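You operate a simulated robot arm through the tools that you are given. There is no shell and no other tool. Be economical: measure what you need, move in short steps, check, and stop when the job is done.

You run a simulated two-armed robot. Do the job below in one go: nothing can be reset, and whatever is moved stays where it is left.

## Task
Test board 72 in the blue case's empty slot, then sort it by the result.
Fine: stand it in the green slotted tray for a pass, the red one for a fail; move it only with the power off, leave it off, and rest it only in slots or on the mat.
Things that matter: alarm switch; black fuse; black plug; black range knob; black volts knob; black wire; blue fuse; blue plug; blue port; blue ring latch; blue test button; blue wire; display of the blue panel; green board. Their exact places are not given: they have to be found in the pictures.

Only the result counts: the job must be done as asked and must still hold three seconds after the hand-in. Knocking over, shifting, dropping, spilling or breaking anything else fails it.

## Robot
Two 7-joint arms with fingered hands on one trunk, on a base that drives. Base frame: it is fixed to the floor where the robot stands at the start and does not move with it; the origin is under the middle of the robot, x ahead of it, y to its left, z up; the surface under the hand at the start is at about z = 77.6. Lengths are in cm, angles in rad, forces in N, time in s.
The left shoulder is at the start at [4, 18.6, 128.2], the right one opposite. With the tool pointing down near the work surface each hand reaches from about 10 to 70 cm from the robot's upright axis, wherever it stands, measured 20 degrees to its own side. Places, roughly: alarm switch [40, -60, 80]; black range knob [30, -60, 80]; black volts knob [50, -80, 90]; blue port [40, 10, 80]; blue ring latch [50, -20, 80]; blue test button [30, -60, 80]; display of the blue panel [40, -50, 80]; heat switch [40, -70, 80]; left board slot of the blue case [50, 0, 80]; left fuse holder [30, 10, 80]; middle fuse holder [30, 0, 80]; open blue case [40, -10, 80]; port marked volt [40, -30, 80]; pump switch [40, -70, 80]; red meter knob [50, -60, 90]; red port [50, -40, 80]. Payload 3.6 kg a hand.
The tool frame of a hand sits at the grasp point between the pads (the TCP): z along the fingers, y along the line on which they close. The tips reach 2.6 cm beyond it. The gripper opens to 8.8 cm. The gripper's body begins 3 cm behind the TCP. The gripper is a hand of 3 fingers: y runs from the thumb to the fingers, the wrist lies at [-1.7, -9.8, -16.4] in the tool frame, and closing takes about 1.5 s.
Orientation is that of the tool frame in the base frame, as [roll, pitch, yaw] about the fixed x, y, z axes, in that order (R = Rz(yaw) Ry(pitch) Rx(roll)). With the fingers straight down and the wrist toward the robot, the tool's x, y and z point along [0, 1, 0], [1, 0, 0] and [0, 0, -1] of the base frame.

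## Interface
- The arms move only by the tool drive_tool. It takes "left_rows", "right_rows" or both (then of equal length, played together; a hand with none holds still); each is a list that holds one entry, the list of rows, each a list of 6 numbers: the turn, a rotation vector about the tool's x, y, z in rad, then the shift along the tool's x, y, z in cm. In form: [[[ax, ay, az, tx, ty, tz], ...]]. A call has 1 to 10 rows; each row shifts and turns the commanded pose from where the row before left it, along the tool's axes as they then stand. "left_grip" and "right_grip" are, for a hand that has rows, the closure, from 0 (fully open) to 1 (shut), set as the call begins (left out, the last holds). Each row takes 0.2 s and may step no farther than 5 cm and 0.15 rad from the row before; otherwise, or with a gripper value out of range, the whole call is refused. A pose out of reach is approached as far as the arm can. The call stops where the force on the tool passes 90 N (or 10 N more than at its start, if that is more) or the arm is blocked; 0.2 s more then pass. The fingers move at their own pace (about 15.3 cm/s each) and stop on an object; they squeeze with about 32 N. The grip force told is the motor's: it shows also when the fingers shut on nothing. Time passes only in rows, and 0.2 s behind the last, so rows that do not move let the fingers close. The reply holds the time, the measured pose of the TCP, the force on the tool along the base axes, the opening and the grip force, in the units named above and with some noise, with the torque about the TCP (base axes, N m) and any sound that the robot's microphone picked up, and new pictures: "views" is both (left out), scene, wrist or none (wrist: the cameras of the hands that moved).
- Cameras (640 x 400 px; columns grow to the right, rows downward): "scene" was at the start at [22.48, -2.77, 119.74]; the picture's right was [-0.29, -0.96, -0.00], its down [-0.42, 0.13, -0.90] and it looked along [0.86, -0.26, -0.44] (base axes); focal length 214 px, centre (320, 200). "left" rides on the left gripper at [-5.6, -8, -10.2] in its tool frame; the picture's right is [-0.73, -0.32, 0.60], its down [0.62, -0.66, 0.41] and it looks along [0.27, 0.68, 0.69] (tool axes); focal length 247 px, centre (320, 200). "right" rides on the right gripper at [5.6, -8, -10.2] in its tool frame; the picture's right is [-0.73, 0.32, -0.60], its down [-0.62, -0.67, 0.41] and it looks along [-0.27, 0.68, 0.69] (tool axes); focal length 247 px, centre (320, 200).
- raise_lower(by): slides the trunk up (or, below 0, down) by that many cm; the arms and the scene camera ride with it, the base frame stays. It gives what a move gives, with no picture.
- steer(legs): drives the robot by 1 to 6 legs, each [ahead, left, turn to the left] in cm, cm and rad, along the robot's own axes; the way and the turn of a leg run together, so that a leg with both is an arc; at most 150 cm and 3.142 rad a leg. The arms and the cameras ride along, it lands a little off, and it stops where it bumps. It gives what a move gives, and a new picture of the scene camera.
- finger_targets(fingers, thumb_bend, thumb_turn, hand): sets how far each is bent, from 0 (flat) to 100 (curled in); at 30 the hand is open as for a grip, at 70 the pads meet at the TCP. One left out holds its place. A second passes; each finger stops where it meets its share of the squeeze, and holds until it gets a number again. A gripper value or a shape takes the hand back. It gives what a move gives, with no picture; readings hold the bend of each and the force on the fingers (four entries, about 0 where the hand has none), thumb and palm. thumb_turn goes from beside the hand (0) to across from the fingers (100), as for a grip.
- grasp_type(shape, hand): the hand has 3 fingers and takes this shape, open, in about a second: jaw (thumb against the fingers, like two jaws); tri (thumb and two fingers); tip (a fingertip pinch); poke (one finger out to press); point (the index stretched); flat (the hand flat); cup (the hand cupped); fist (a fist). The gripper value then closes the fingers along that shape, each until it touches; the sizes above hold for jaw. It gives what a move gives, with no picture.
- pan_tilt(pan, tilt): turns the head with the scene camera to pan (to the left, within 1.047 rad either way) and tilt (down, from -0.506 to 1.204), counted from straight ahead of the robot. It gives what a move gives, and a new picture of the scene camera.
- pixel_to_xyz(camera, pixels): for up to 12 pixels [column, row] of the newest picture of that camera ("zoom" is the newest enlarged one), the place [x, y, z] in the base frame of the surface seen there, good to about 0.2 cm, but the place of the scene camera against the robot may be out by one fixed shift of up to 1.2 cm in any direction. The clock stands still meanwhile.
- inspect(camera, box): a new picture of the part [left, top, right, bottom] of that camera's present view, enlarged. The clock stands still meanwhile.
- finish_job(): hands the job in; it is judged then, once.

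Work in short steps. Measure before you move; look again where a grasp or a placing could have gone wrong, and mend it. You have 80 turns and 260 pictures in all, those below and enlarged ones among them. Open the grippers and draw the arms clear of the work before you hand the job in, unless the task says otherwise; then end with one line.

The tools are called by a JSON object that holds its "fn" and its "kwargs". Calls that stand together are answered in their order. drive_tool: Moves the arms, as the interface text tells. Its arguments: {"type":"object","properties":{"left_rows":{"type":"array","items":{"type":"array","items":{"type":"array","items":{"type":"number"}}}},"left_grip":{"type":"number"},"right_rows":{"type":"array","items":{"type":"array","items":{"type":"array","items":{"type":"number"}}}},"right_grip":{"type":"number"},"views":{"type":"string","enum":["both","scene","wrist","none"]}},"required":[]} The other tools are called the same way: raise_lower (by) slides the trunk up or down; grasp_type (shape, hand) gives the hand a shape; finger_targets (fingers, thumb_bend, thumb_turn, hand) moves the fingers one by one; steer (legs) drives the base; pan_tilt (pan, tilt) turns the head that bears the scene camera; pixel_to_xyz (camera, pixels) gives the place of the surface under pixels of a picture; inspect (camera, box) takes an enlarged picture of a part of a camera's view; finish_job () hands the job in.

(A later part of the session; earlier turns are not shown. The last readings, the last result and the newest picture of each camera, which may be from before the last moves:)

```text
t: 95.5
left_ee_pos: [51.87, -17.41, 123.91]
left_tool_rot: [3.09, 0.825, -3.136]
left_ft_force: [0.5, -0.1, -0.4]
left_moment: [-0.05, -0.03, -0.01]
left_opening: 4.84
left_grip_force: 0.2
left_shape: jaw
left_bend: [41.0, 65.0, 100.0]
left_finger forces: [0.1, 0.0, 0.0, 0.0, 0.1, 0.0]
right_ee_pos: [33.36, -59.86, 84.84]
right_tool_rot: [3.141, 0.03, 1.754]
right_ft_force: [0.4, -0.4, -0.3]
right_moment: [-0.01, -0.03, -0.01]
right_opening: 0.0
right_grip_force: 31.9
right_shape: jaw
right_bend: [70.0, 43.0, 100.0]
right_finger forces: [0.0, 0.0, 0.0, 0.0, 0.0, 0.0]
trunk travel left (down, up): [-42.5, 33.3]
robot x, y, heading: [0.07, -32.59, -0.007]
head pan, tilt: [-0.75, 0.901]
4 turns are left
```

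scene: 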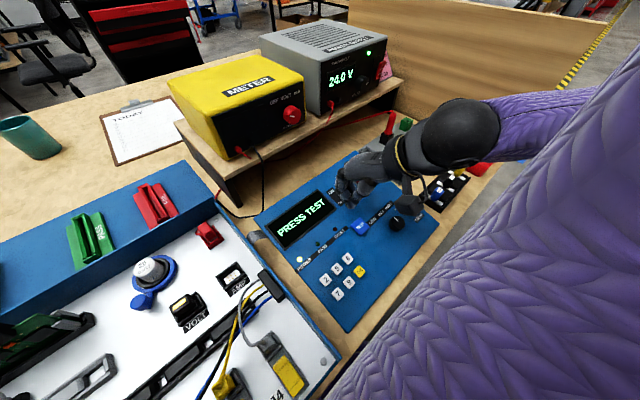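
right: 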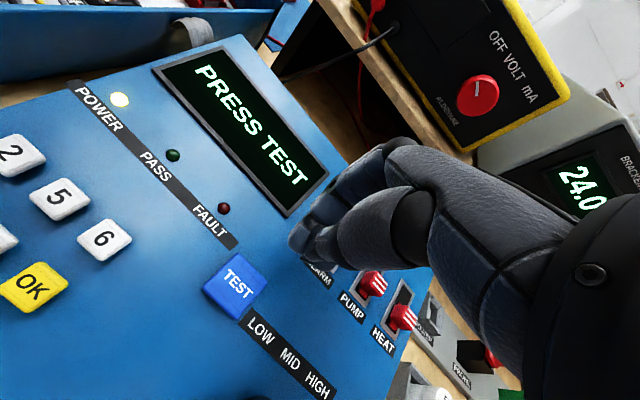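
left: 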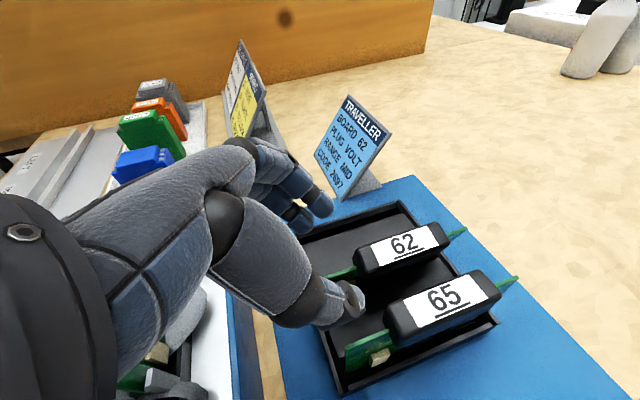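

The supply shows 24.0 V and the panel says PRESS TEST; the button lies at about (30, −58.7). In one chain: measure the trays, back up, press TEST, read the display, switch the supply OFF, and drive back toward board 72.

{"fn": "pixel_to_xyz", "kwargs": {"camera": "scene", "pixels": [[73, 217], [97, 258], [92, 236], [84, 224], [100, 246], [112, 240], [143, 188], [168, 222], [157, 204], [151, 194], [163, 213], [175, 210]]}}

{"fn": "inspect", "kwargs": {"camera": "scene", "box": [50, 165, 200, 275]}}

{"fn": "drive_tool", "kwargs": {"right_rows": [[[0, 0, 0, 0, 0, -1.5]]], "views": "none"}}

{"fn": "steer", "kwargs": {"legs": [[-3.4, 1.2, 0]]}}

{"fn": "drive_tool", "kwargs": {"right_rows": [[[0, 0, 0, 0, 0, 3.0], [0, 0, 0, 0, 0, 0.28], [0, 0, 0, 0, 0, 0.28], [0, 0, 0, 0, 0, 0.28], [0, 0, 0, 0, 0, 0.28], [0, 0, 0, 0, 0, 0.28], [0, 0, 0, 0, 0, 0.28], [0, 0, 0, 0, 0, 0.28], [0, 0, 0, 0, 0, 0.28]]], "views": "none"}}

{"fn": "drive_tool", "kwargs": {"right_rows": [[[0, 0, 0, 0, 0, -4], [0, 0, 0, 0, 0, 0], [0, 0, 0, 0, 0, 0], [0, 0, 0, 0, 0, 0], [0, 0, 0, 0, 0, 0], [0, 0, 0, 0, 0, 0]]], "views": "none"}}

{"fn": "inspect", "kwargs": {"camera": "scene", "box": [230, 140, 450, 300]}}

{"fn": "drive_tool", "kwargs": {"right_rows": [[[0, 0, 0, 0, 0, -4], [0, 0, 0, 0, 0, -4], [0, 0, 0, 0, 0, -4], [0, 0, 0, -0.82, 4.42, 0], [0, 0, 0, -0.82, 4.42, 0], [0, 0, 0, 0, 0, 0]]], "views": "none"}}

{"fn": "inspect", "kwargs": {"camera": "scene", "box": [230, 140, 450, 300]}}

{"fn": "steer", "kwargs": {"legs": [[3.4, -26.4, 0]]}}

{"fn": "drive_tool", "kwargs": {"right_rows": [[[-0.133, 0, 0, 0, 0, 0], [-0.133, 0, 0, 0, 0, 0], [-0.133, 0, 0, 0, 0, 0], [-0.133, 0, 0, 0, 0, 0], [-0.133, 0, 0, 0, 0, 0], [-0.133, 0, 0, 0, 0, 0], [-0.13, 0, 0, 0, 0, 0]]], "views": "none"}}

{"fn": "finger_targets", "kwargs": {"hand": "right", "fingers": 35}}

{"fn": "drive_tool", "kwargs": {"right_rows": [[[0, 0, 0, -2.82, -1.72, 1.64], [0, 0, 0, -2.82, -1.72, 1.64], [0, 0, 0, -0.134, 0.431, 0.574], [0, 0, 0, -0.134, 0.431, 0.574], [0, 0, 0, -0.134, 0.431, 0.574], [0, 0, 0, -0.134, 0.431, 0.574], [0, 0, 0, -0.134, 0.431, 0.574], [0, 0, 0, -0.134, 0.431, 0.574], [0, 0, 0, 0, 0, 0]]], "views": "none"}}

{"fn": "inspect", "kwargs": {"camera": "scene", "box": [200, 30, 440, 220]}}

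```text
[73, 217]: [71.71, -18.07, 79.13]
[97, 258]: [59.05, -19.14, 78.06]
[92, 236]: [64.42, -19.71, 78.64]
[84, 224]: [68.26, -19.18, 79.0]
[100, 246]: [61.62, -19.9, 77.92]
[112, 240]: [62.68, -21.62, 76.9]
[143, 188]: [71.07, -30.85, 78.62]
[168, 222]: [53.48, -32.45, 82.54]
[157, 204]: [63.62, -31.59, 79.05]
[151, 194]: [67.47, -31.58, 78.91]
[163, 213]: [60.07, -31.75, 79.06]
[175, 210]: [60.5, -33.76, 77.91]
```

```text
3.64 times, centred on (125, 220) of scene
```

zoom: 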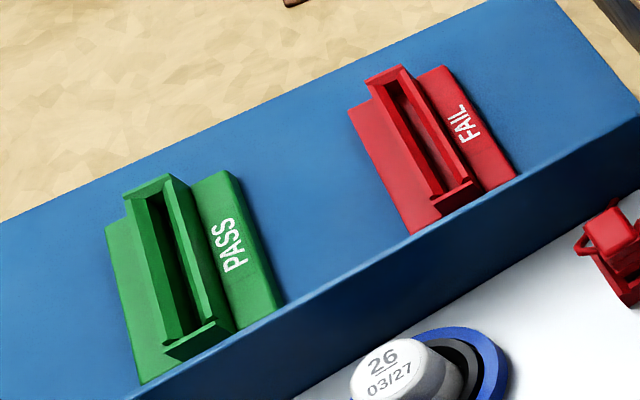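

```text
t: 95.9
left_ee_pos: [51.89, -17.38, 123.97]
left_tool_rot: [3.09, 0.826, -3.134]
left_ft_force: [0.1, 0.4, -0.4]
left_moment: [0.02, 0.05, 0.0]
left_opening: 4.83
left_grip_force: 0.0
left_shape: jaw
left_bend: [41.0, 65.0, 100.0]
left_finger forces: [0.0, 0.1, 0.1, 0.1, 0.0, 0.0]
right_ee_pos: [33.34, -59.83, 86.39]
right_tool_rot: [3.142, 0.029, 1.753]
right_ft_force: [-0.1, 0.0, 0.4]
right_moment: [0.03, 0.01, -0.04]
right_opening: 0.0
right_grip_force: 32.2
right_shape: jaw
right_bend: [70.0, 43.0, 100.0]
right_finger forces: [0.1, 0.0, 0.1, 0.0, 0.0, 0.0]
trunk travel left (down, up): [-42.5, 33.3]
robot x, y, heading: [0.01, -32.7, -0.006]
head pan, tilt: [-0.75, 0.901]
```

```text
t: 96.8
left_ee_pos: [48.13, -16.13, 123.97]
left_tool_rot: [3.093, 0.83, -3.132]
left_ft_force: [-0.8, -0.5, -0.5]
left_moment: [-0.02, 0.0, -0.01]
left_opening: 4.83
left_grip_force: 0.0
left_shape: jaw
left_bend: [41.0, 65.0, 100.0]
left_finger forces: [0.1, 0.0, 0.1, 0.1, 0.0, 0.1]
right_ee_pos: [29.82, -58.56, 86.36]
right_tool_rot: [3.141, 0.032, 1.752]
right_ft_force: [-0.1, 0.1, -0.3]
right_moment: [-0.03, -0.02, -0.03]
right_opening: 0.0
right_grip_force: 31.0
right_shape: jaw
right_bend: [70.0, 43.0, 100.0]
right_finger forces: [0.0, 0.0, 0.1, 0.0, 0.0, 0.0]
trunk travel left (down, up): [-42.5, 33.3]
robot x, y, heading: [-3.3, -31.58, -0.01]
head pan, tilt: [-0.75, 0.901]
```

scene: 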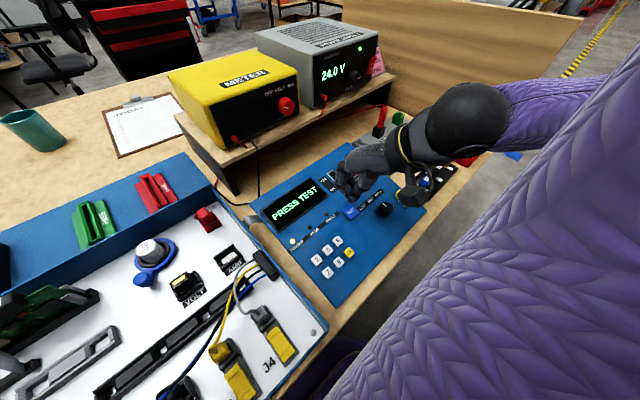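

```text
t: 98.8
left_ee_pos: [48.17, -15.99, 124.09]
left_tool_rot: [3.094, 0.828, -3.134]
left_ft_force: [0.0, 0.6, -0.1]
left_moment: [-0.03, 0.01, 0.01]
left_opening: 4.81
left_grip_force: 0.1
left_shape: jaw
left_bend: [41.0, 65.0, 100.0]
left_finger forces: [0.1, 0.0, 0.0, 0.0, 0.0, 0.0]
right_ee_pos: [30.08, -58.65, 81.43]
right_tool_rot: [3.132, 0.032, 1.754]
right_ft_force: [-0.3, -4.1, 36.5]
right_moment: [-0.23, 0.01, 0.02]
right_opening: 0.0
right_grip_force: 32.1
right_shape: jaw
right_bend: [70.0, 43.0, 100.0]
right_finger forces: [0.0, 0.0, 0.0, 0.0, 0.1, 0.1]
trunk travel left (down, up): [-42.5, 33.3]
robot x, y, heading: [-3.89, -31.06, -0.001]
head pan, tilt: [-0.75, 0.901]
heard: click
```

```text
t: 100.2
left_ee_pos: [48.4, -16.14, 123.8]
left_tool_rot: [3.088, 0.827, -3.136]
left_ft_force: [0.6, -0.4, -0.4]
left_moment: [0.02, 0.01, 0.0]
left_opening: 4.82
left_grip_force: 0.0
left_shape: jaw
left_bend: [41.0, 65.0, 100.0]
left_finger forces: [0.0, 0.0, 0.0, 0.1, 0.0, 0.1]
right_ee_pos: [29.98, -58.7, 85.14]
right_tool_rot: [-3.14, 0.028, 1.754]
right_ft_force: [-0.2, -0.7, 0.1]
right_moment: [0.04, 0.0, -0.02]
right_opening: 0.01
right_grip_force: 31.8
right_shape: jaw
right_bend: [70.0, 44.0, 100.0]
right_finger forces: [0.1, 0.0, 0.1, 0.0, 0.0, 0.0]
trunk travel left (down, up): [-42.5, 33.3]
robot x, y, heading: [-3.29, -31.51, -0.005]
head pan, tilt: [-0.75, 0.901]
```

```text
2.50 times, centred on (340, 220) of scene
```

zoom: 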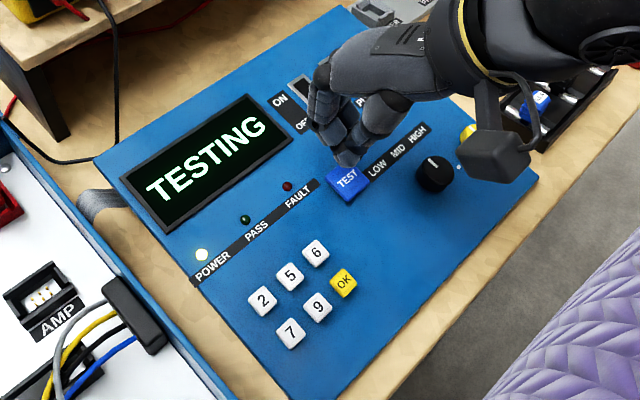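

```text
t: 101.6
left_ee_pos: [48.24, -16.01, 123.94]
left_tool_rot: [3.088, 0.826, -3.134]
left_ft_force: [-0.1, 0.5, -0.4]
left_moment: [-0.02, 0.01, 0.01]
left_opening: 4.81
left_grip_force: 0.0
left_shape: jaw
left_bend: [41.0, 65.0, 100.0]
left_finger forces: [0.0, 0.0, 0.0, 0.0, 0.0, 0.0]
right_ee_pos: [38.93, -58.23, 97.11]
right_tool_rot: [-3.14, 0.03, 1.753]
right_ft_force: [-0.9, 0.8, 0.7]
right_moment: [0.03, -0.01, 0.01]
right_opening: 0.02
right_grip_force: 31.8
right_shape: jaw
right_bend: [70.0, 44.0, 100.0]
right_finger forces: [0.0, 0.0, 0.0, 0.0, 0.0, 0.1]
trunk travel left (down, up): [-42.5, 33.3]
robot x, y, heading: [-3.73, -31.66, -0.004]
head pan, tilt: [-0.75, 0.901]
```

```text
2.50 times, centred on (340, 220) of scene
```

zoom: 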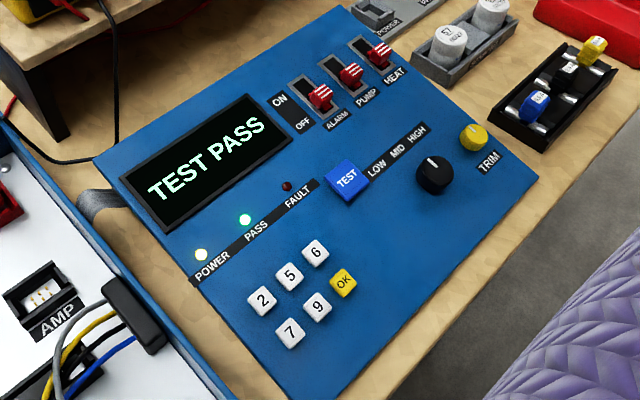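

```text
t: 103.5
left_ee_pos: [51.67, -42.77, 123.95]
left_tool_rot: [3.089, 0.824, -3.134]
left_ft_force: [-0.6, 0.9, -0.4]
left_moment: [-0.05, 0.02, 0.0]
left_opening: 4.79
left_grip_force: 0.1
left_shape: jaw
left_bend: [41.0, 65.0, 100.0]
left_finger forces: [0.0, 0.0, 0.0, 0.1, 0.1, 0.0]
right_ee_pos: [42.27, -85.0, 97.04]
right_tool_rot: [3.141, 0.027, 1.754]
right_ft_force: [-0.1, 0.7, 0.1]
right_moment: [0.02, -0.02, -0.03]
right_opening: 0.0
right_grip_force: 32.3
right_shape: jaw
right_bend: [70.0, 44.0, 100.0]
right_finger forces: [0.1, 0.0, 0.0, 0.0, 0.1, 0.1]
trunk travel left (down, up): [-42.5, 33.3]
robot x, y, heading: [-0.18, -58.01, -0.005]
head pan, tilt: [-0.75, 0.901]
```

scene: 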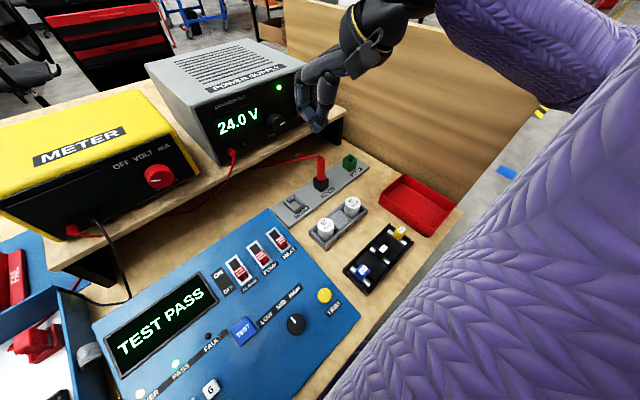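

```text
t: 105.1
left_ee_pos: [51.77, -42.56, 123.94]
left_tool_rot: [3.092, 0.827, -3.132]
left_ft_force: [-0.3, 0.2, 0.6]
left_moment: [-0.02, -0.02, 0.01]
left_opening: 4.82
left_grip_force: 0.1
left_shape: jaw
left_bend: [41.0, 65.0, 100.0]
left_finger forces: [0.0, 0.0, 0.1, 0.0, 0.1, 0.0]
right_ee_pos: [42.13, -84.96, 97.07]
right_tool_rot: [2.213, 0.033, 1.752]
right_ft_force: [-0.7, 0.7, -0.4]
right_moment: [0.0, 0.0, -0.02]
right_opening: 0.0
right_grip_force: 32.0
right_shape: jaw
right_bend: [70.0, 44.0, 100.0]
right_finger forces: [0.1, 0.0, 0.0, 0.1, 0.0, 0.0]
trunk travel left (down, up): [-42.5, 33.3]
robot x, y, heading: [-0.51, -58.28, -0.01]
head pan, tilt: [-0.75, 0.901]
```

```text
t: 106.1
left_ee_pos: [51.71, -42.66, 123.89]
left_tool_rot: [3.091, 0.827, -3.135]
left_ft_force: [-0.2, 0.9, 0.3]
left_moment: [0.01, -0.02, 0.01]
left_opening: 4.83
left_grip_force: 0.1
left_shape: jaw
left_bend: [41.0, 65.0, 100.0]
left_finger forces: [0.1, 0.0, 0.0, 0.0, 0.0, 0.1]
right_ee_pos: [42.18, -84.87, 97.12]
right_tool_rot: [2.213, 0.029, 1.755]
right_ft_force: [0.2, 0.8, -0.7]
right_moment: [-0.03, 0.0, 0.04]
right_opening: 1.15
right_grip_force: 0.0
right_shape: fingers
right_bend: [35.0, 69.0, 100.0]
right_finger forces: [0.1, 0.0, 0.0, 0.0, 0.0, 0.1]
trunk travel left (down, up): [-42.5, 33.3]
robot x, y, heading: [-0.3, -58.45, 0.0]
head pan, tilt: [-0.75, 0.901]
```

```text
t: 108.1
left_ee_pos: [50.86, -42.68, 124.33]
left_tool_rot: [3.092, 0.832, -3.133]
left_ft_force: [-0.4, 0.3, 0.2]
left_moment: [0.0, -0.01, 0.01]
left_opening: 4.84
left_grip_force: 0.1
left_shape: jaw
left_bend: [41.0, 65.0, 100.0]
left_finger forces: [0.0, 0.0, 0.0, 0.0, 0.0, 0.0]
right_ee_pos: [47.34, -90.44, 93.07]
right_tool_rot: [2.202, 0.031, 1.755]
right_ft_force: [-54.5, -3.1, 18.0]
right_moment: [0.06, -1.9, -0.08]
right_opening: 0.87
right_grip_force: 28.3
right_shape: fingers
right_bend: [36.0, 69.0, 100.0]
right_finger forces: [0.0, 56.1, 0.0, 0.0, 0.1, 0.0]
trunk travel left (down, up): [-42.5, 33.3]
robot x, y, heading: [-0.55, -58.3, -0.003]
head pan, tilt: [-0.75, 0.901]
```

```text
2.11 times, centred on (320, 125) of scene
```

zoom: 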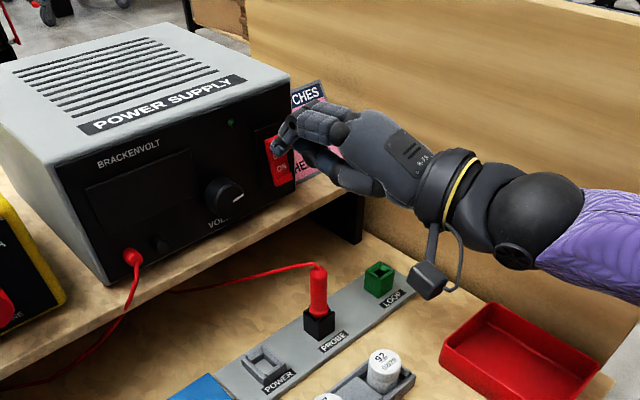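

{"fn": "drive_tool", "kwargs": {"right_rows": [[[0, 0, 0, 0.55, -1.77, -2.36], [0, 0, 0, 0.55, -1.77, -2.36], [0, 0, 0, -0.12, 3.2, -2.4], [0, 0, 0, -0.12, 3.2, -2.4]]], "views": "none"}}

{"fn": "inspect", "kwargs": {"camera": "scene", "box": [60, 30, 460, 330]}}

{"fn": "steer", "kwargs": {"legs": [[0, 50, 0]]}}

{"fn": "drive_tool", "kwargs": {"left_rows": [[[0.1186, 0.0323, 0.086, 0, 0, 0], [0.1186, 0.0323, 0.086, 0, 0, 0], [0.1186, 0.0323, 0.086, 0, 0, 0], [0.1186, 0.0323, 0.086, 0, 0, 0], [0.1186, 0.0323, 0.086, 0, 0, 0], [0.1186, 0.0323, 0.086, 0, 0, 0], [0.1186, 0.0323, 0.086, 0, 0, 0], [0.1186, 0.0323, 0.086, 0, 0, 0], [0.1186, 0.0323, 0.086, 0, 0, 0], [0.1186, 0.0323, 0.086, 0, 0, 0]]], "left_grip": 0.45, "views": "none"}}

{"fn": "pan_tilt", "kwargs": {"pan": 0.1, "tilt": 0.95}}

```text
t: 109.1
left_ee_pos: [51.56, -42.77, 123.92]
left_tool_rot: [3.091, 0.827, -3.134]
left_ft_force: [-0.6, 0.2, -0.3]
left_moment: [-0.01, -0.01, 0.0]
left_opening: 4.83
left_grip_force: 0.0
left_shape: jaw
left_bend: [41.0, 65.0, 100.0]
left_finger forces: [0.0, 0.0, 0.0, 0.0, 0.0, 0.0]
right_ee_pos: [42.03, -90.51, 100.59]
right_tool_rot: [2.215, 0.03, 1.756]
right_ft_force: [0.4, 0.7, 0.6]
right_moment: [0.01, -0.02, -0.03]
right_opening: 1.18
right_grip_force: 0.1
right_shape: fingers
right_bend: [35.0, 69.0, 100.0]
right_finger forces: [0.0, 0.1, 0.0, 0.0, 0.1, 0.0]
trunk travel left (down, up): [-42.5, 33.3]
robot x, y, heading: [-0.23, -58.41, -0.006]
head pan, tilt: [-0.75, 0.901]
```

```text
1.33 times, centred on (260, 180) of scene
```

zoom: 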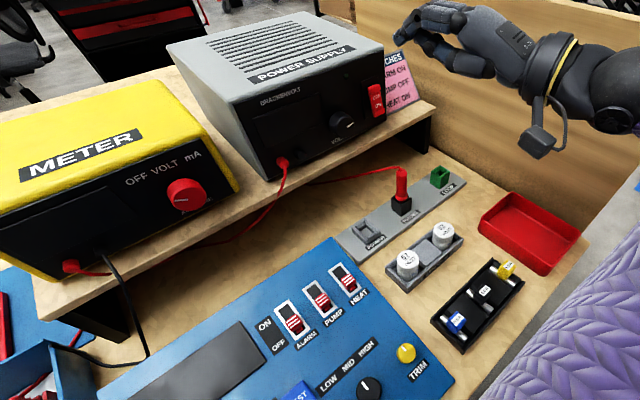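

```text
t: 112.0
left_ee_pos: [51.61, 7.88, 123.94]
left_tool_rot: [3.093, 0.827, -3.126]
left_ft_force: [0.1, 0.7, 0.0]
left_moment: [-0.02, 0.01, -0.01]
left_opening: 4.83
left_grip_force: 0.0
left_shape: jaw
left_bend: [41.0, 65.0, 100.0]
left_finger forces: [0.0, 0.1, 0.0, 0.0, 0.1, 0.0]
right_ee_pos: [42.49, -40.08, 100.55]
right_tool_rot: [2.211, 0.031, 1.758]
right_ft_force: [0.3, 0.3, 0.9]
right_moment: [0.0, 0.01, 0.03]
right_opening: 1.18
right_grip_force: 0.1
right_shape: fingers
right_bend: [35.0, 69.0, 100.0]
right_finger forces: [0.1, 0.0, 0.0, 0.1, 0.0, 0.1]
trunk travel left (down, up): [-42.5, 33.3]
robot x, y, heading: [-0.42, -7.86, 0.001]
head pan, tilt: [-0.75, 0.901]
```

scene: 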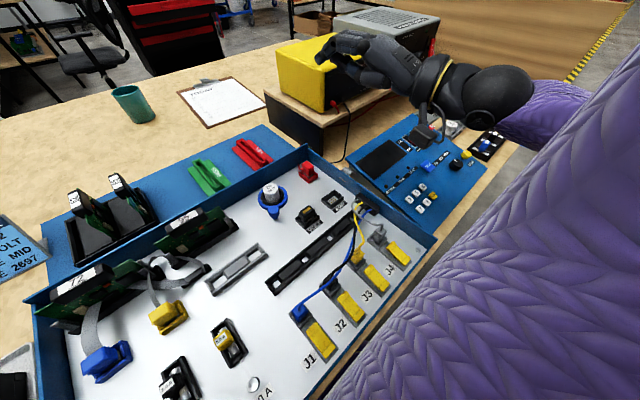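

```text
t: 114.2
left_ee_pos: [55.63, 6.76, 118.58]
left_tool_rot: [-2.796, 0.657, 1.996]
left_ft_force: [0.9, 0.4, 0.1]
left_moment: [0.0, 0.02, 0.0]
left_opening: 4.81
left_grip_force: 0.0
left_shape: jaw
left_bend: [41.0, 65.0, 100.0]
left_finger forces: [0.0, 0.0, 0.0, 0.0, 0.0, 0.1]
left hand out of reach, approached as far as the arm can: row 6, 7, 8, 9, 10
right_ee_pos: [42.43, -39.87, 100.6]
right_tool_rot: [2.217, 0.032, 1.757]
right_ft_force: [0.6, 1.1, -0.3]
right_moment: [-0.01, 0.02, -0.01]
right_opening: 1.19
right_grip_force: 0.0
right_shape: fingers
right_bend: [35.0, 69.0, 100.0]
right_finger forces: [0.0, 0.0, 0.0, 0.0, 0.0, 0.2]
trunk travel left (down, up): [-42.5, 33.3]
robot x, y, heading: [-0.32, -7.94, -0.002]
head pan, tilt: [-0.75, 0.901]
```

```text
t: 115.4
left_ee_pos: [55.57, 6.53, 118.84]
left_tool_rot: [-2.798, 0.657, 1.997]
left_ft_force: [-0.3, -0.4, 0.3]
left_moment: [0.0, 0.01, -0.01]
left_opening: 4.79
left_grip_force: 0.1
left_shape: jaw
left_bend: [41.0, 65.0, 100.0]
left_finger forces: [0.0, 0.0, 0.1, 0.1, 0.0, 0.0]
right_ee_pos: [42.4, -40.05, 100.47]
right_tool_rot: [2.215, 0.031, 1.758]
right_ft_force: [0.8, 0.2, 0.4]
right_moment: [-0.01, 0.02, -0.01]
right_opening: 1.18
right_grip_force: 0.0
right_shape: fingers
right_bend: [35.0, 69.0, 100.0]
right_finger forces: [0.1, 0.0, 0.1, 0.1, 0.0, 0.0]
trunk travel left (down, up): [-42.5, 33.3]
robot x, y, heading: [-0.04, -8.31, 0.003]
head pan, tilt: [0.099, 0.949]
3 turns are left
```

scene: 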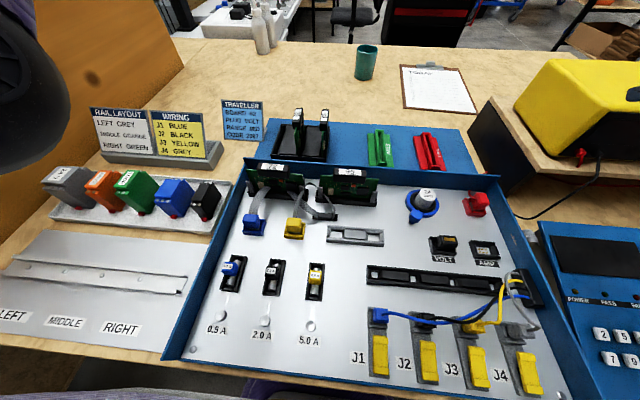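

TEST PASS, and the supply is OFF again. Next chain: re-grip board 72 centred, lift, turn it +90°, drive to the green PASS tray and hover, collecting measurements.

{"fn": "drive_tool", "kwargs": {"right_rows": [[[0, 0, 0, -0.12, 3.2, -2.4], [0, 0, 0, -0.12, 3.2, -2.4], [0, 0, 0, -0.12, 3.2, -2.4], [0, 0, 0, -0.12, 3.2, -2.4]]], "views": "none"}}

{"fn": "pixel_to_xyz", "kwargs": {"camera": "scene", "pixels": [[373, 131], [378, 145], [383, 160], [377, 131], [382, 145], [388, 160], [385, 140], [421, 135], [427, 148], [433, 163], [272, 172], [342, 172]]}}

{"fn": "inspect", "kwargs": {"camera": "scene", "box": [360, 115, 460, 180]}}

{"fn": "drive_tool", "kwargs": {"left_rows": [[[0, 0, 0, 2.52, -0.115, 3.307], [0, 0, 0, 2.52, -0.115, 3.307], [0, 0, 0, 2.52, -0.115, 3.307], [0, 0, 0, 2.52, -0.115, 3.307], [0, 0, 0, 2.52, -0.115, 3.307], [0, 0, 0, 2.52, -0.115, 3.307], [0, 0, 0, 1.913, 0.836, 2.337], [0, 0, 0, 1.913, 0.836, 2.337], [0, 0, 0, 1.913, 0.836, 2.337]]], "left_grip": 0.43, "views": "none"}}

{"fn": "inspect", "kwargs": {"camera": "left", "box": [200, 150, 440, 330]}}

{"fn": "drive_tool", "kwargs": {"left_rows": [[[0, 0, 0, 0, 0, 0], [0, 0, 0, 0, 0, 0], [0, 0, 0, 0, 0, 0], [0, 0, 0, 0, 0, 0], [0, 0, 0, 0, 0, 0], [0, 0, 0, 0, 0, 0], [0, 0, 0, 0, 0, 0]]], "left_grip": 1, "views": "none"}}

{"fn": "drive_tool", "kwargs": {"left_rows": [[[0, 0, 0, -0.305, -0.133, -0.373], [0, 0, 0, -0.305, -0.133, -0.373], [0, 0, 0, -0.61, -0.267, -0.746], [0, 0, 0, -1.22, -0.533, -1.49], [0, 0, 0, -2.44, -1.067, -2.98], [0, 0, 0, -2.44, -1.067, -2.98], [0, 0, 0, -2.44, -1.067, -2.98], [0, 0, 0, -2.44, -1.067, -2.98], [0, 0, 0, -2.44, -1.067, -2.98], [0, 0, 0, -1.47, 4.24, -0.31]]], "views": "none"}}

{"fn": "drive_tool", "kwargs": {"left_rows": [[[-0.0915, -0.04, -0.1118, 0, 0, 0], [-0.0915, -0.04, -0.1118, 0, 0, 0], [-0.0915, -0.04, -0.1118, 0, 0, 0], [-0.0915, -0.04, -0.1118, 0, 0, 0], [-0.0915, -0.04, -0.1118, 0, 0, 0], [-0.0915, -0.04, -0.1118, 0, 0, 0], [-0.0915, -0.04, -0.1118, 0, 0, 0], [-0.0915, -0.04, -0.1118, 0, 0, 0], [-0.0915, -0.04, -0.1118, 0, 0, 0], [-0.0915, -0.04, -0.1118, 0, 0, 0]]], "views": "scene"}}

{"fn": "steer", "kwargs": {"legs": [[0, -23.7, 0]]}}

{"fn": "drive_tool", "kwargs": {"left_rows": [[[-0.0436, -0.019, -0.0532, -2.88, -0.81, 2.65], [0, 0, 0, -2.88, -0.81, 2.65]]], "views": "none"}}

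{"fn": "raise_lower", "kwargs": {"by": -14}}

{"fn": "drive_tool", "kwargs": {"left_rows": [[[0, 0, 0, -3.24, -0.91, 2.98], [0, 0, 0, 0, 0, 0], [0, 0, 0, 0, 0, 0]]], "views": "wrist"}}

{"fn": "pixel_to_xyz", "kwargs": {"camera": "left", "pixels": [[315, 242], [330, 238], [345, 235], [360, 232], [372, 245], [385, 245], [395, 235], [380, 262], [365, 262], [395, 250], [350, 280], [260, 315]]}}

```text
t: 116.4
left_ee_pos: [55.57, 6.6, 118.72]
left_tool_rot: [-2.799, 0.656, 1.997]
left_ft_force: [-0.3, -0.1, 0.8]
left_moment: [0.03, 0.0, -0.02]
left_opening: 4.83
left_grip_force: 0.1
left_shape: jaw
left_bend: [41.0, 65.0, 100.0]
left_finger forces: [0.0, 0.0, 0.0, 0.1, 0.0, 0.0]
right_ee_pos: [42.5, -40.06, 116.43]
right_tool_rot: [2.217, 0.03, 1.759]
right_ft_force: [0.9, 0.2, 0.4]
right_moment: [-0.03, 0.02, -0.04]
right_opening: 1.2
right_grip_force: 0.0
right_shape: fingers
right_bend: [35.0, 69.0, 100.0]
right_finger forces: [0.0, 0.1, 0.0, 0.0, 0.0, 0.1]
trunk travel left (down, up): [-42.5, 33.3]
robot x, y, heading: [-0.31, -7.93, 0.001]
head pan, tilt: [0.099, 0.949]
```

```text
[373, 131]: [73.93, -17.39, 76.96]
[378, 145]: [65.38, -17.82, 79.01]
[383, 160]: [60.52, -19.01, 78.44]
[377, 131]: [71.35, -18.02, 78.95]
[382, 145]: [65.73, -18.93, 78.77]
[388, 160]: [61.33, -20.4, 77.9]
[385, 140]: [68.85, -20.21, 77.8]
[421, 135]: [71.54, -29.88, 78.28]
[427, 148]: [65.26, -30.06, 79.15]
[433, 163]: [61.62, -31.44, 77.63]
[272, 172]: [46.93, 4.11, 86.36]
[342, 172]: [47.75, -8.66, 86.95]
```

```text
6.15 times, centred on (410, 148) of scene
```

zoom: 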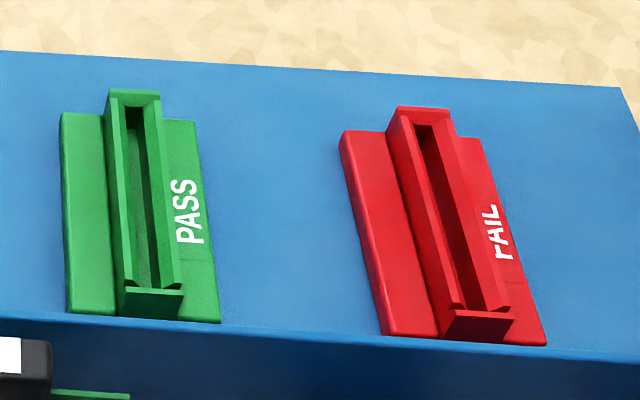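

```text
t: 118.4
left_ee_pos: [48.62, 4.03, 85.4]
left_tool_rot: [-2.796, 0.658, 1.995]
left_ft_force: [-0.2, -0.2, -0.3]
left_moment: [-0.01, -0.01, -0.02]
left_opening: 5.0
left_grip_force: 0.1
left_shape: jaw
left_bend: [40.0, 64.0, 100.0]
left_finger forces: [0.0, 0.0, 0.0, 0.1, 0.0, 0.1]
right_ee_pos: [42.4, -40.1, 116.59]
right_tool_rot: [2.216, 0.031, 1.758]
right_ft_force: [-1.2, -0.7, 0.1]
right_moment: [0.03, 0.03, 0.0]
right_opening: 1.2
right_grip_force: 0.1
right_shape: fingers
right_bend: [35.0, 69.0, 100.0]
right_finger forces: [0.1, 0.0, 0.0, 0.1, 0.0, 0.1]
trunk travel left (down, up): [-42.5, 33.3]
robot x, y, heading: [-0.59, -7.83, 0.001]
head pan, tilt: [0.099, 0.949]
```

```text
2.22 times, centred on (320, 240) of left
```

zoom: 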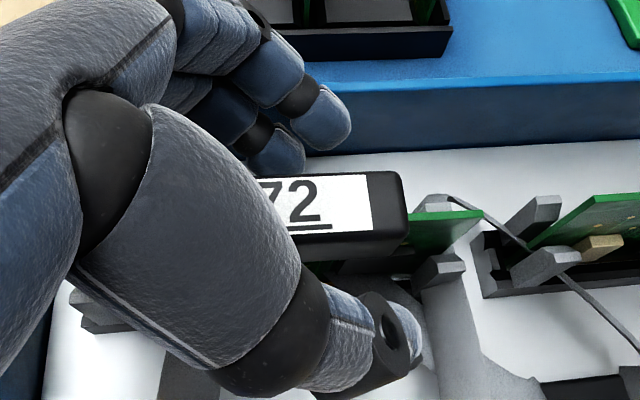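

```text
t: 120.0
left_ee_pos: [48.76, 4.22, 85.45]
left_tool_rot: [-2.797, 0.655, 1.997]
left_ft_force: [-1.1, -1.6, -1.6]
left_moment: [-0.05, 0.02, 0.0]
left_opening: 1.04
left_grip_force: 31.4
left_shape: jaw
left_bend: [63.0, 73.0, 100.0]
left_finger forces: [15.8, 12.1, 0.0, 0.1, 27.9, 0.0]
right_ee_pos: [42.39, -40.13, 116.57]
right_tool_rot: [2.213, 0.03, 1.76]
right_ft_force: [0.0, 0.2, 0.1]
right_moment: [0.01, 0.02, 0.02]
right_opening: 1.2
right_grip_force: 0.1
right_shape: fingers
right_bend: [35.0, 69.0, 100.0]
right_finger forces: [0.0, 0.1, 0.0, 0.0, 0.1, 0.0]
trunk travel left (down, up): [-42.5, 33.3]
robot x, y, heading: [-0.37, -8.07, 0.004]
head pan, tilt: [0.099, 0.949]
```

```text
t: 122.2
left_ee_pos: [53.22, 4.16, 109.41]
left_tool_rot: [-2.798, 0.656, 1.999]
left_ft_force: [0.6, 0.2, -0.9]
left_moment: [0.02, 0.01, 0.01]
left_opening: 1.0
left_grip_force: 31.8
left_shape: jaw
left_bend: [63.0, 73.0, 100.0]
left_finger forces: [16.4, 12.3, 0.0, 0.1, 27.9, 0.0]
right_ee_pos: [42.65, -40.03, 116.46]
right_tool_rot: [2.216, 0.029, 1.761]
right_ft_force: [0.7, 0.2, -0.2]
right_moment: [0.03, 0.02, -0.03]
right_opening: 1.21
right_grip_force: 0.1
right_shape: fingers
right_bend: [35.0, 69.0, 100.0]
right_finger forces: [0.0, 0.1, 0.0, 0.0, 0.1, 0.0]
trunk travel left (down, up): [-42.5, 33.3]
robot x, y, heading: [-0.21, -8.13, 0.004]
head pan, tilt: [0.099, 0.949]
```

```text
t: 123.7
left_ee_pos: [54.58, 10.77, 109.65]
left_tool_rot: [-2.982, 0.656, 2.894]
left_ft_force: [-0.5, 0.3, -0.3]
left_moment: [0.02, -0.02, -0.01]
left_opening: 1.04
left_grip_force: 31.6
left_shape: jaw
left_bend: [63.0, 73.0, 100.0]
left_finger forces: [16.3, 12.5, 0.0, 0.1, 27.9, 0.0]
right_ee_pos: [42.51, -40.07, 116.53]
right_tool_rot: [2.214, 0.031, 1.758]
right_ft_force: [0.6, -0.1, 0.3]
right_moment: [0.04, 0.03, 0.01]
right_opening: 1.18
right_grip_force: 0.1
right_shape: fingers
right_bend: [35.0, 69.0, 100.0]
right_finger forces: [0.1, 0.0, 0.0, 0.0, 0.0, 0.0]
trunk travel left (down, up): [-42.5, 33.3]
robot x, y, heading: [-0.01, -7.79, -0.002]
head pan, tilt: [0.099, 0.949]
stopped in row 7 (left hand): the arm was blocked; the commanded pose is now the measured one
```

scene: 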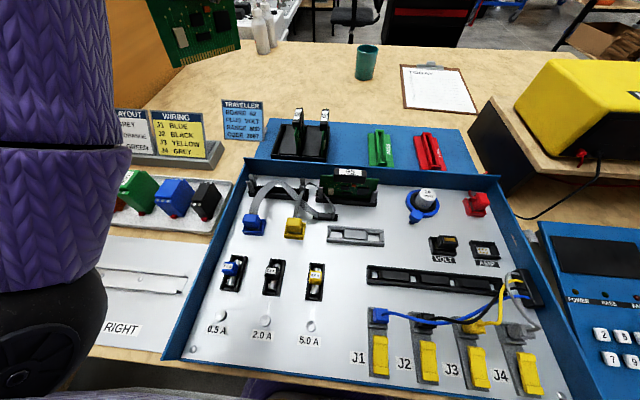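

```text
t: 125.5
left_ee_pos: [54.62, -12.84, 109.64]
left_tool_rot: [-2.988, 0.654, 2.895]
left_ft_force: [-0.2, -0.4, -0.3]
left_moment: [-0.01, -0.02, -0.03]
left_opening: 1.04
left_grip_force: 31.9
left_shape: jaw
left_bend: [63.0, 73.0, 100.0]
left_finger forces: [16.3, 12.6, 0.0, 0.0, 27.9, 0.0]
right_ee_pos: [42.64, -63.6, 116.45]
right_tool_rot: [2.213, 0.029, 1.762]
right_ft_force: [0.3, 0.4, -0.5]
right_moment: [0.0, 0.0, -0.01]
right_opening: 1.2
right_grip_force: 0.1
right_shape: fingers
right_bend: [35.0, 69.0, 100.0]
right_finger forces: [0.0, 0.1, 0.0, 0.0, 0.0, 0.1]
trunk travel left (down, up): [-42.5, 33.3]
robot x, y, heading: [-0.5, -31.39, 0.004]
head pan, tilt: [0.099, 0.949]
```

scene: 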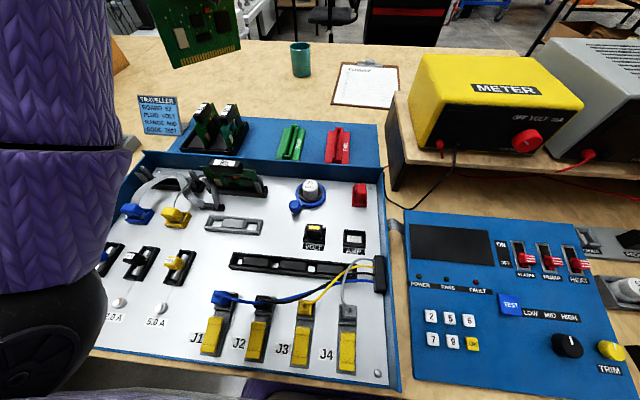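

```text
t: 126.3
left_ee_pos: [61.92, -13.16, 109.06]
left_tool_rot: [-3.053, 0.659, 2.967]
left_ft_force: [0.1, 1.2, -0.5]
left_moment: [-0.02, 0.02, -0.01]
left_opening: 1.02
left_grip_force: 32.2
left_shape: jaw
left_bend: [63.0, 73.0, 100.0]
left_finger forces: [16.2, 12.7, 0.0, 0.0, 28.0, 0.0]
right_ee_pos: [42.64, -63.45, 116.5]
right_tool_rot: [2.214, 0.03, 1.763]
right_ft_force: [-0.7, 0.6, -1.1]
right_moment: [0.01, 0.0, 0.01]
right_opening: 1.2
right_grip_force: 0.0
right_shape: fingers
right_bend: [35.0, 69.0, 100.0]
right_finger forces: [0.0, 0.1, 0.1, 0.0, 0.0, 0.0]
trunk travel left (down, up): [-42.5, 33.3]
robot x, y, heading: [-0.01, -31.69, -0.0]
head pan, tilt: [0.099, 0.949]
stopped in row 2 (left hand): the arm was blocked; the commanded pose is now the measured one
```

```text
t: 127.9
left_ee_pos: [62.54, -10.85, 96.03]
left_tool_rot: [-3.113, 0.673, 2.957]
left_ft_force: [-0.3, 0.1, -1.5]
left_moment: [0.01, 0.02, -0.02]
left_opening: 1.02
left_grip_force: 32.3
left_shape: jaw
left_bend: [63.0, 73.0, 100.0]
left_finger forces: [16.2, 12.6, 0.0, 0.0, 28.0, 0.0]
right_ee_pos: [43.94, -63.71, 100.46]
right_tool_rot: [2.266, 0.02, 1.766]
right_ft_force: [0.6, 0.6, -0.1]
right_moment: [-0.01, 0.01, 0.01]
right_opening: 1.19
right_grip_force: 0.1
right_shape: fingers
right_bend: [35.0, 69.0, 100.0]
right_finger forces: [0.0, 0.0, 0.1, 0.1, 0.1, 0.1]
trunk travel left (down, up): [-28.5, 47.3]
robot x, y, heading: [-0.15, -31.62, 0.005]
head pan, tilt: [0.099, 0.949]
```

```text
t: 128.7
left_ee_pos: [66.04, -15.06, 94.48]
left_tool_rot: [-3.055, 0.656, 2.97]
left_ft_force: [-0.8, 0.5, 0.1]
left_moment: [-0.03, 0.02, 0.01]
left_opening: 1.01
left_grip_force: 32.0
left_shape: jaw
left_bend: [63.0, 73.0, 100.0]
left_finger forces: [15.9, 12.8, 0.1, 0.1, 27.9, 0.1]
right_ee_pos: [44.14, -63.49, 100.35]
right_tool_rot: [2.265, 0.02, 1.763]
right_ft_force: [-1.1, 0.2, -0.2]
right_moment: [0.0, 0.01, -0.01]
right_opening: 1.18
right_grip_force: 0.1
right_shape: fingers
right_bend: [35.0, 69.0, 100.0]
right_finger forces: [0.0, 0.1, 0.0, 0.0, 0.0, 0.1]
trunk travel left (down, up): [-28.5, 47.3]
robot x, y, heading: [-0.34, -31.61, 0.004]
head pan, tilt: [0.099, 0.949]
```

left: 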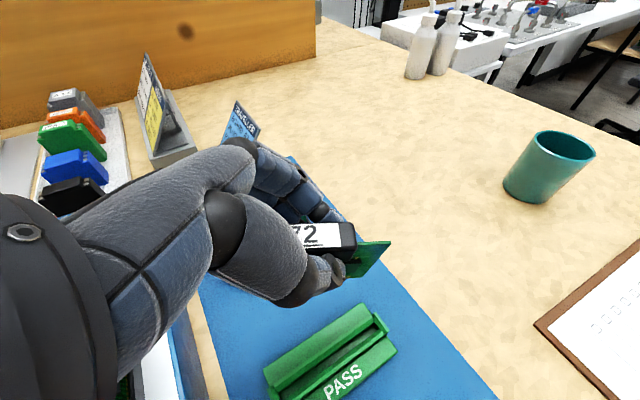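

```text
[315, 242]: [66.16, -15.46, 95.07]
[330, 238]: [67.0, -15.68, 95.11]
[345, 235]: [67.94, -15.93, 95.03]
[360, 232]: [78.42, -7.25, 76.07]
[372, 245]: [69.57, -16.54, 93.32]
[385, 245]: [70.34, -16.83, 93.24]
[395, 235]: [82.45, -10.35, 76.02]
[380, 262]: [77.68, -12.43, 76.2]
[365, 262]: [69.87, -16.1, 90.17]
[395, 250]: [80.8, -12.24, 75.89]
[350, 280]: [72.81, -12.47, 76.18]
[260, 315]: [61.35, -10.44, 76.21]
```

{"fn": "pixel_to_xyz", "kwargs": {"camera": "left", "pixels": [[300, 330], [320, 330], [340, 330], [360, 330], [380, 330], [400, 330], [300, 365], [320, 365], [340, 365], [360, 365], [380, 365], [400, 365]]}}

{"fn": "inspect", "kwargs": {"camera": "left", "box": [220, 190, 460, 400]}}

{"fn": "pan_tilt", "kwargs": {"pan": 0.2, "tilt": 0.75}}

{"fn": "inspect", "kwargs": {"camera": "scene", "box": [230, 20, 390, 180]}}

{"fn": "pixel_to_xyz", "kwargs": {"camera": "zoom", "pixels": [[280, 180], [300, 180], [320, 180], [340, 180], [280, 240], [300, 240], [320, 240], [340, 240], [280, 300], [300, 300], [320, 300], [340, 300]]}}

{"fn": "pixel_to_xyz", "kwargs": {"camera": "zoom", "pixels": [[280, 350], [300, 350], [320, 350], [340, 350], [360, 350], [380, 350], [280, 380], [300, 380], [320, 380], [340, 380], [360, 380], [380, 380]]}}

```text
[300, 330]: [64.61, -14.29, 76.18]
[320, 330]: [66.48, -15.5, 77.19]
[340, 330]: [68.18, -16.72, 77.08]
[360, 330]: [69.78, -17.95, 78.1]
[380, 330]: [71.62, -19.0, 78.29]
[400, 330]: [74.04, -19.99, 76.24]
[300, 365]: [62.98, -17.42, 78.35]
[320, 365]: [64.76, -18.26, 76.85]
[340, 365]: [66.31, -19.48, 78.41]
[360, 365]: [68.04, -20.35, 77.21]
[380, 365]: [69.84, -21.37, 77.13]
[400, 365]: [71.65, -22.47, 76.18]
```

```text
1.90 times, centred on (340, 295) of left
```

zoom: 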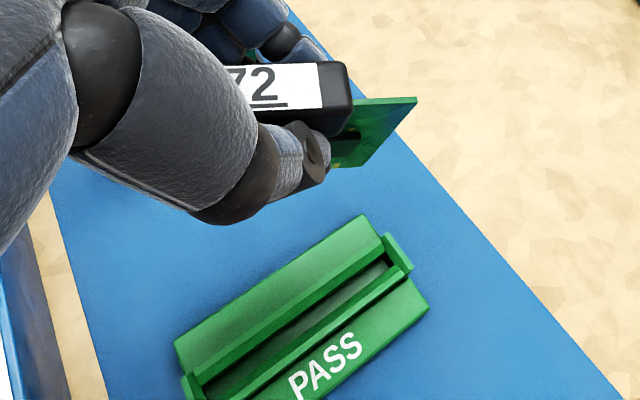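

```text
t: 129.5
left_ee_pos: [66.04, -15.01, 94.51]
left_tool_rot: [-3.056, 0.658, 2.966]
left_ft_force: [-0.5, 0.4, -0.2]
left_moment: [-0.01, 0.0, 0.01]
left_opening: 1.0
left_grip_force: 31.9
left_shape: jaw
left_bend: [63.0, 73.0, 100.0]
left_finger forces: [16.0, 12.7, 0.0, 0.0, 27.9, 0.1]
right_ee_pos: [44.0, -63.52, 100.49]
right_tool_rot: [2.265, 0.021, 1.764]
right_ft_force: [-0.7, -0.6, -0.4]
right_moment: [0.02, -0.04, -0.02]
right_opening: 1.2
right_grip_force: 0.1
right_shape: fingers
right_bend: [35.0, 69.0, 100.0]
right_finger forces: [0.0, 0.1, 0.0, 0.0, 0.0, 0.0]
trunk travel left (down, up): [-28.5, 47.3]
robot x, y, heading: [-0.24, -31.47, 0.004]
head pan, tilt: [0.201, 0.75]
```

scene: 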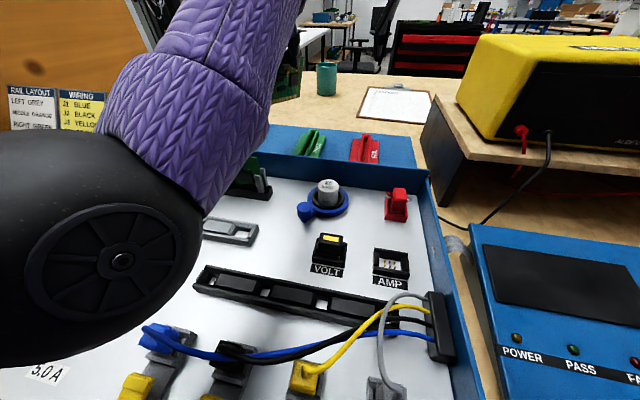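

```text
2.50 times, centred on (310, 100) of scene
```

zoom: 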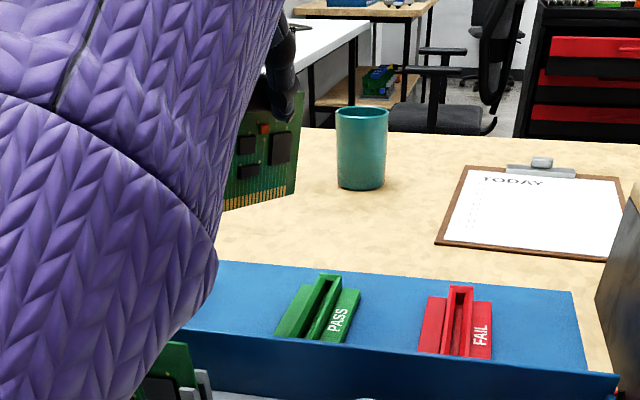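

```text
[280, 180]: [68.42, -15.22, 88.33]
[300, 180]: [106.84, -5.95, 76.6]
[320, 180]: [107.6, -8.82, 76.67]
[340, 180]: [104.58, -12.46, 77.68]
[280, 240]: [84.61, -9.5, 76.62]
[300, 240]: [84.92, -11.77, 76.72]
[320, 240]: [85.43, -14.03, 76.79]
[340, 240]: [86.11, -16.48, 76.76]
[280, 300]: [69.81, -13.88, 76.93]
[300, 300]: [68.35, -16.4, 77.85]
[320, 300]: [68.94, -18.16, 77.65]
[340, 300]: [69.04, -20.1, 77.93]
```

```text
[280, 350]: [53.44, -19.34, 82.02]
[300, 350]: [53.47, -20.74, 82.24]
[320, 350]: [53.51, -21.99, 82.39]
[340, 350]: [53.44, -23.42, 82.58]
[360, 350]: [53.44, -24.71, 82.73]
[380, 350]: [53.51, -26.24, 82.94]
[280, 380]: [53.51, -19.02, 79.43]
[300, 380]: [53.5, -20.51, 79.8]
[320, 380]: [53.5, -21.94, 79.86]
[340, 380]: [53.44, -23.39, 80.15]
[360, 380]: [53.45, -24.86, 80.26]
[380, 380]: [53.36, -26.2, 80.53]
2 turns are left
```

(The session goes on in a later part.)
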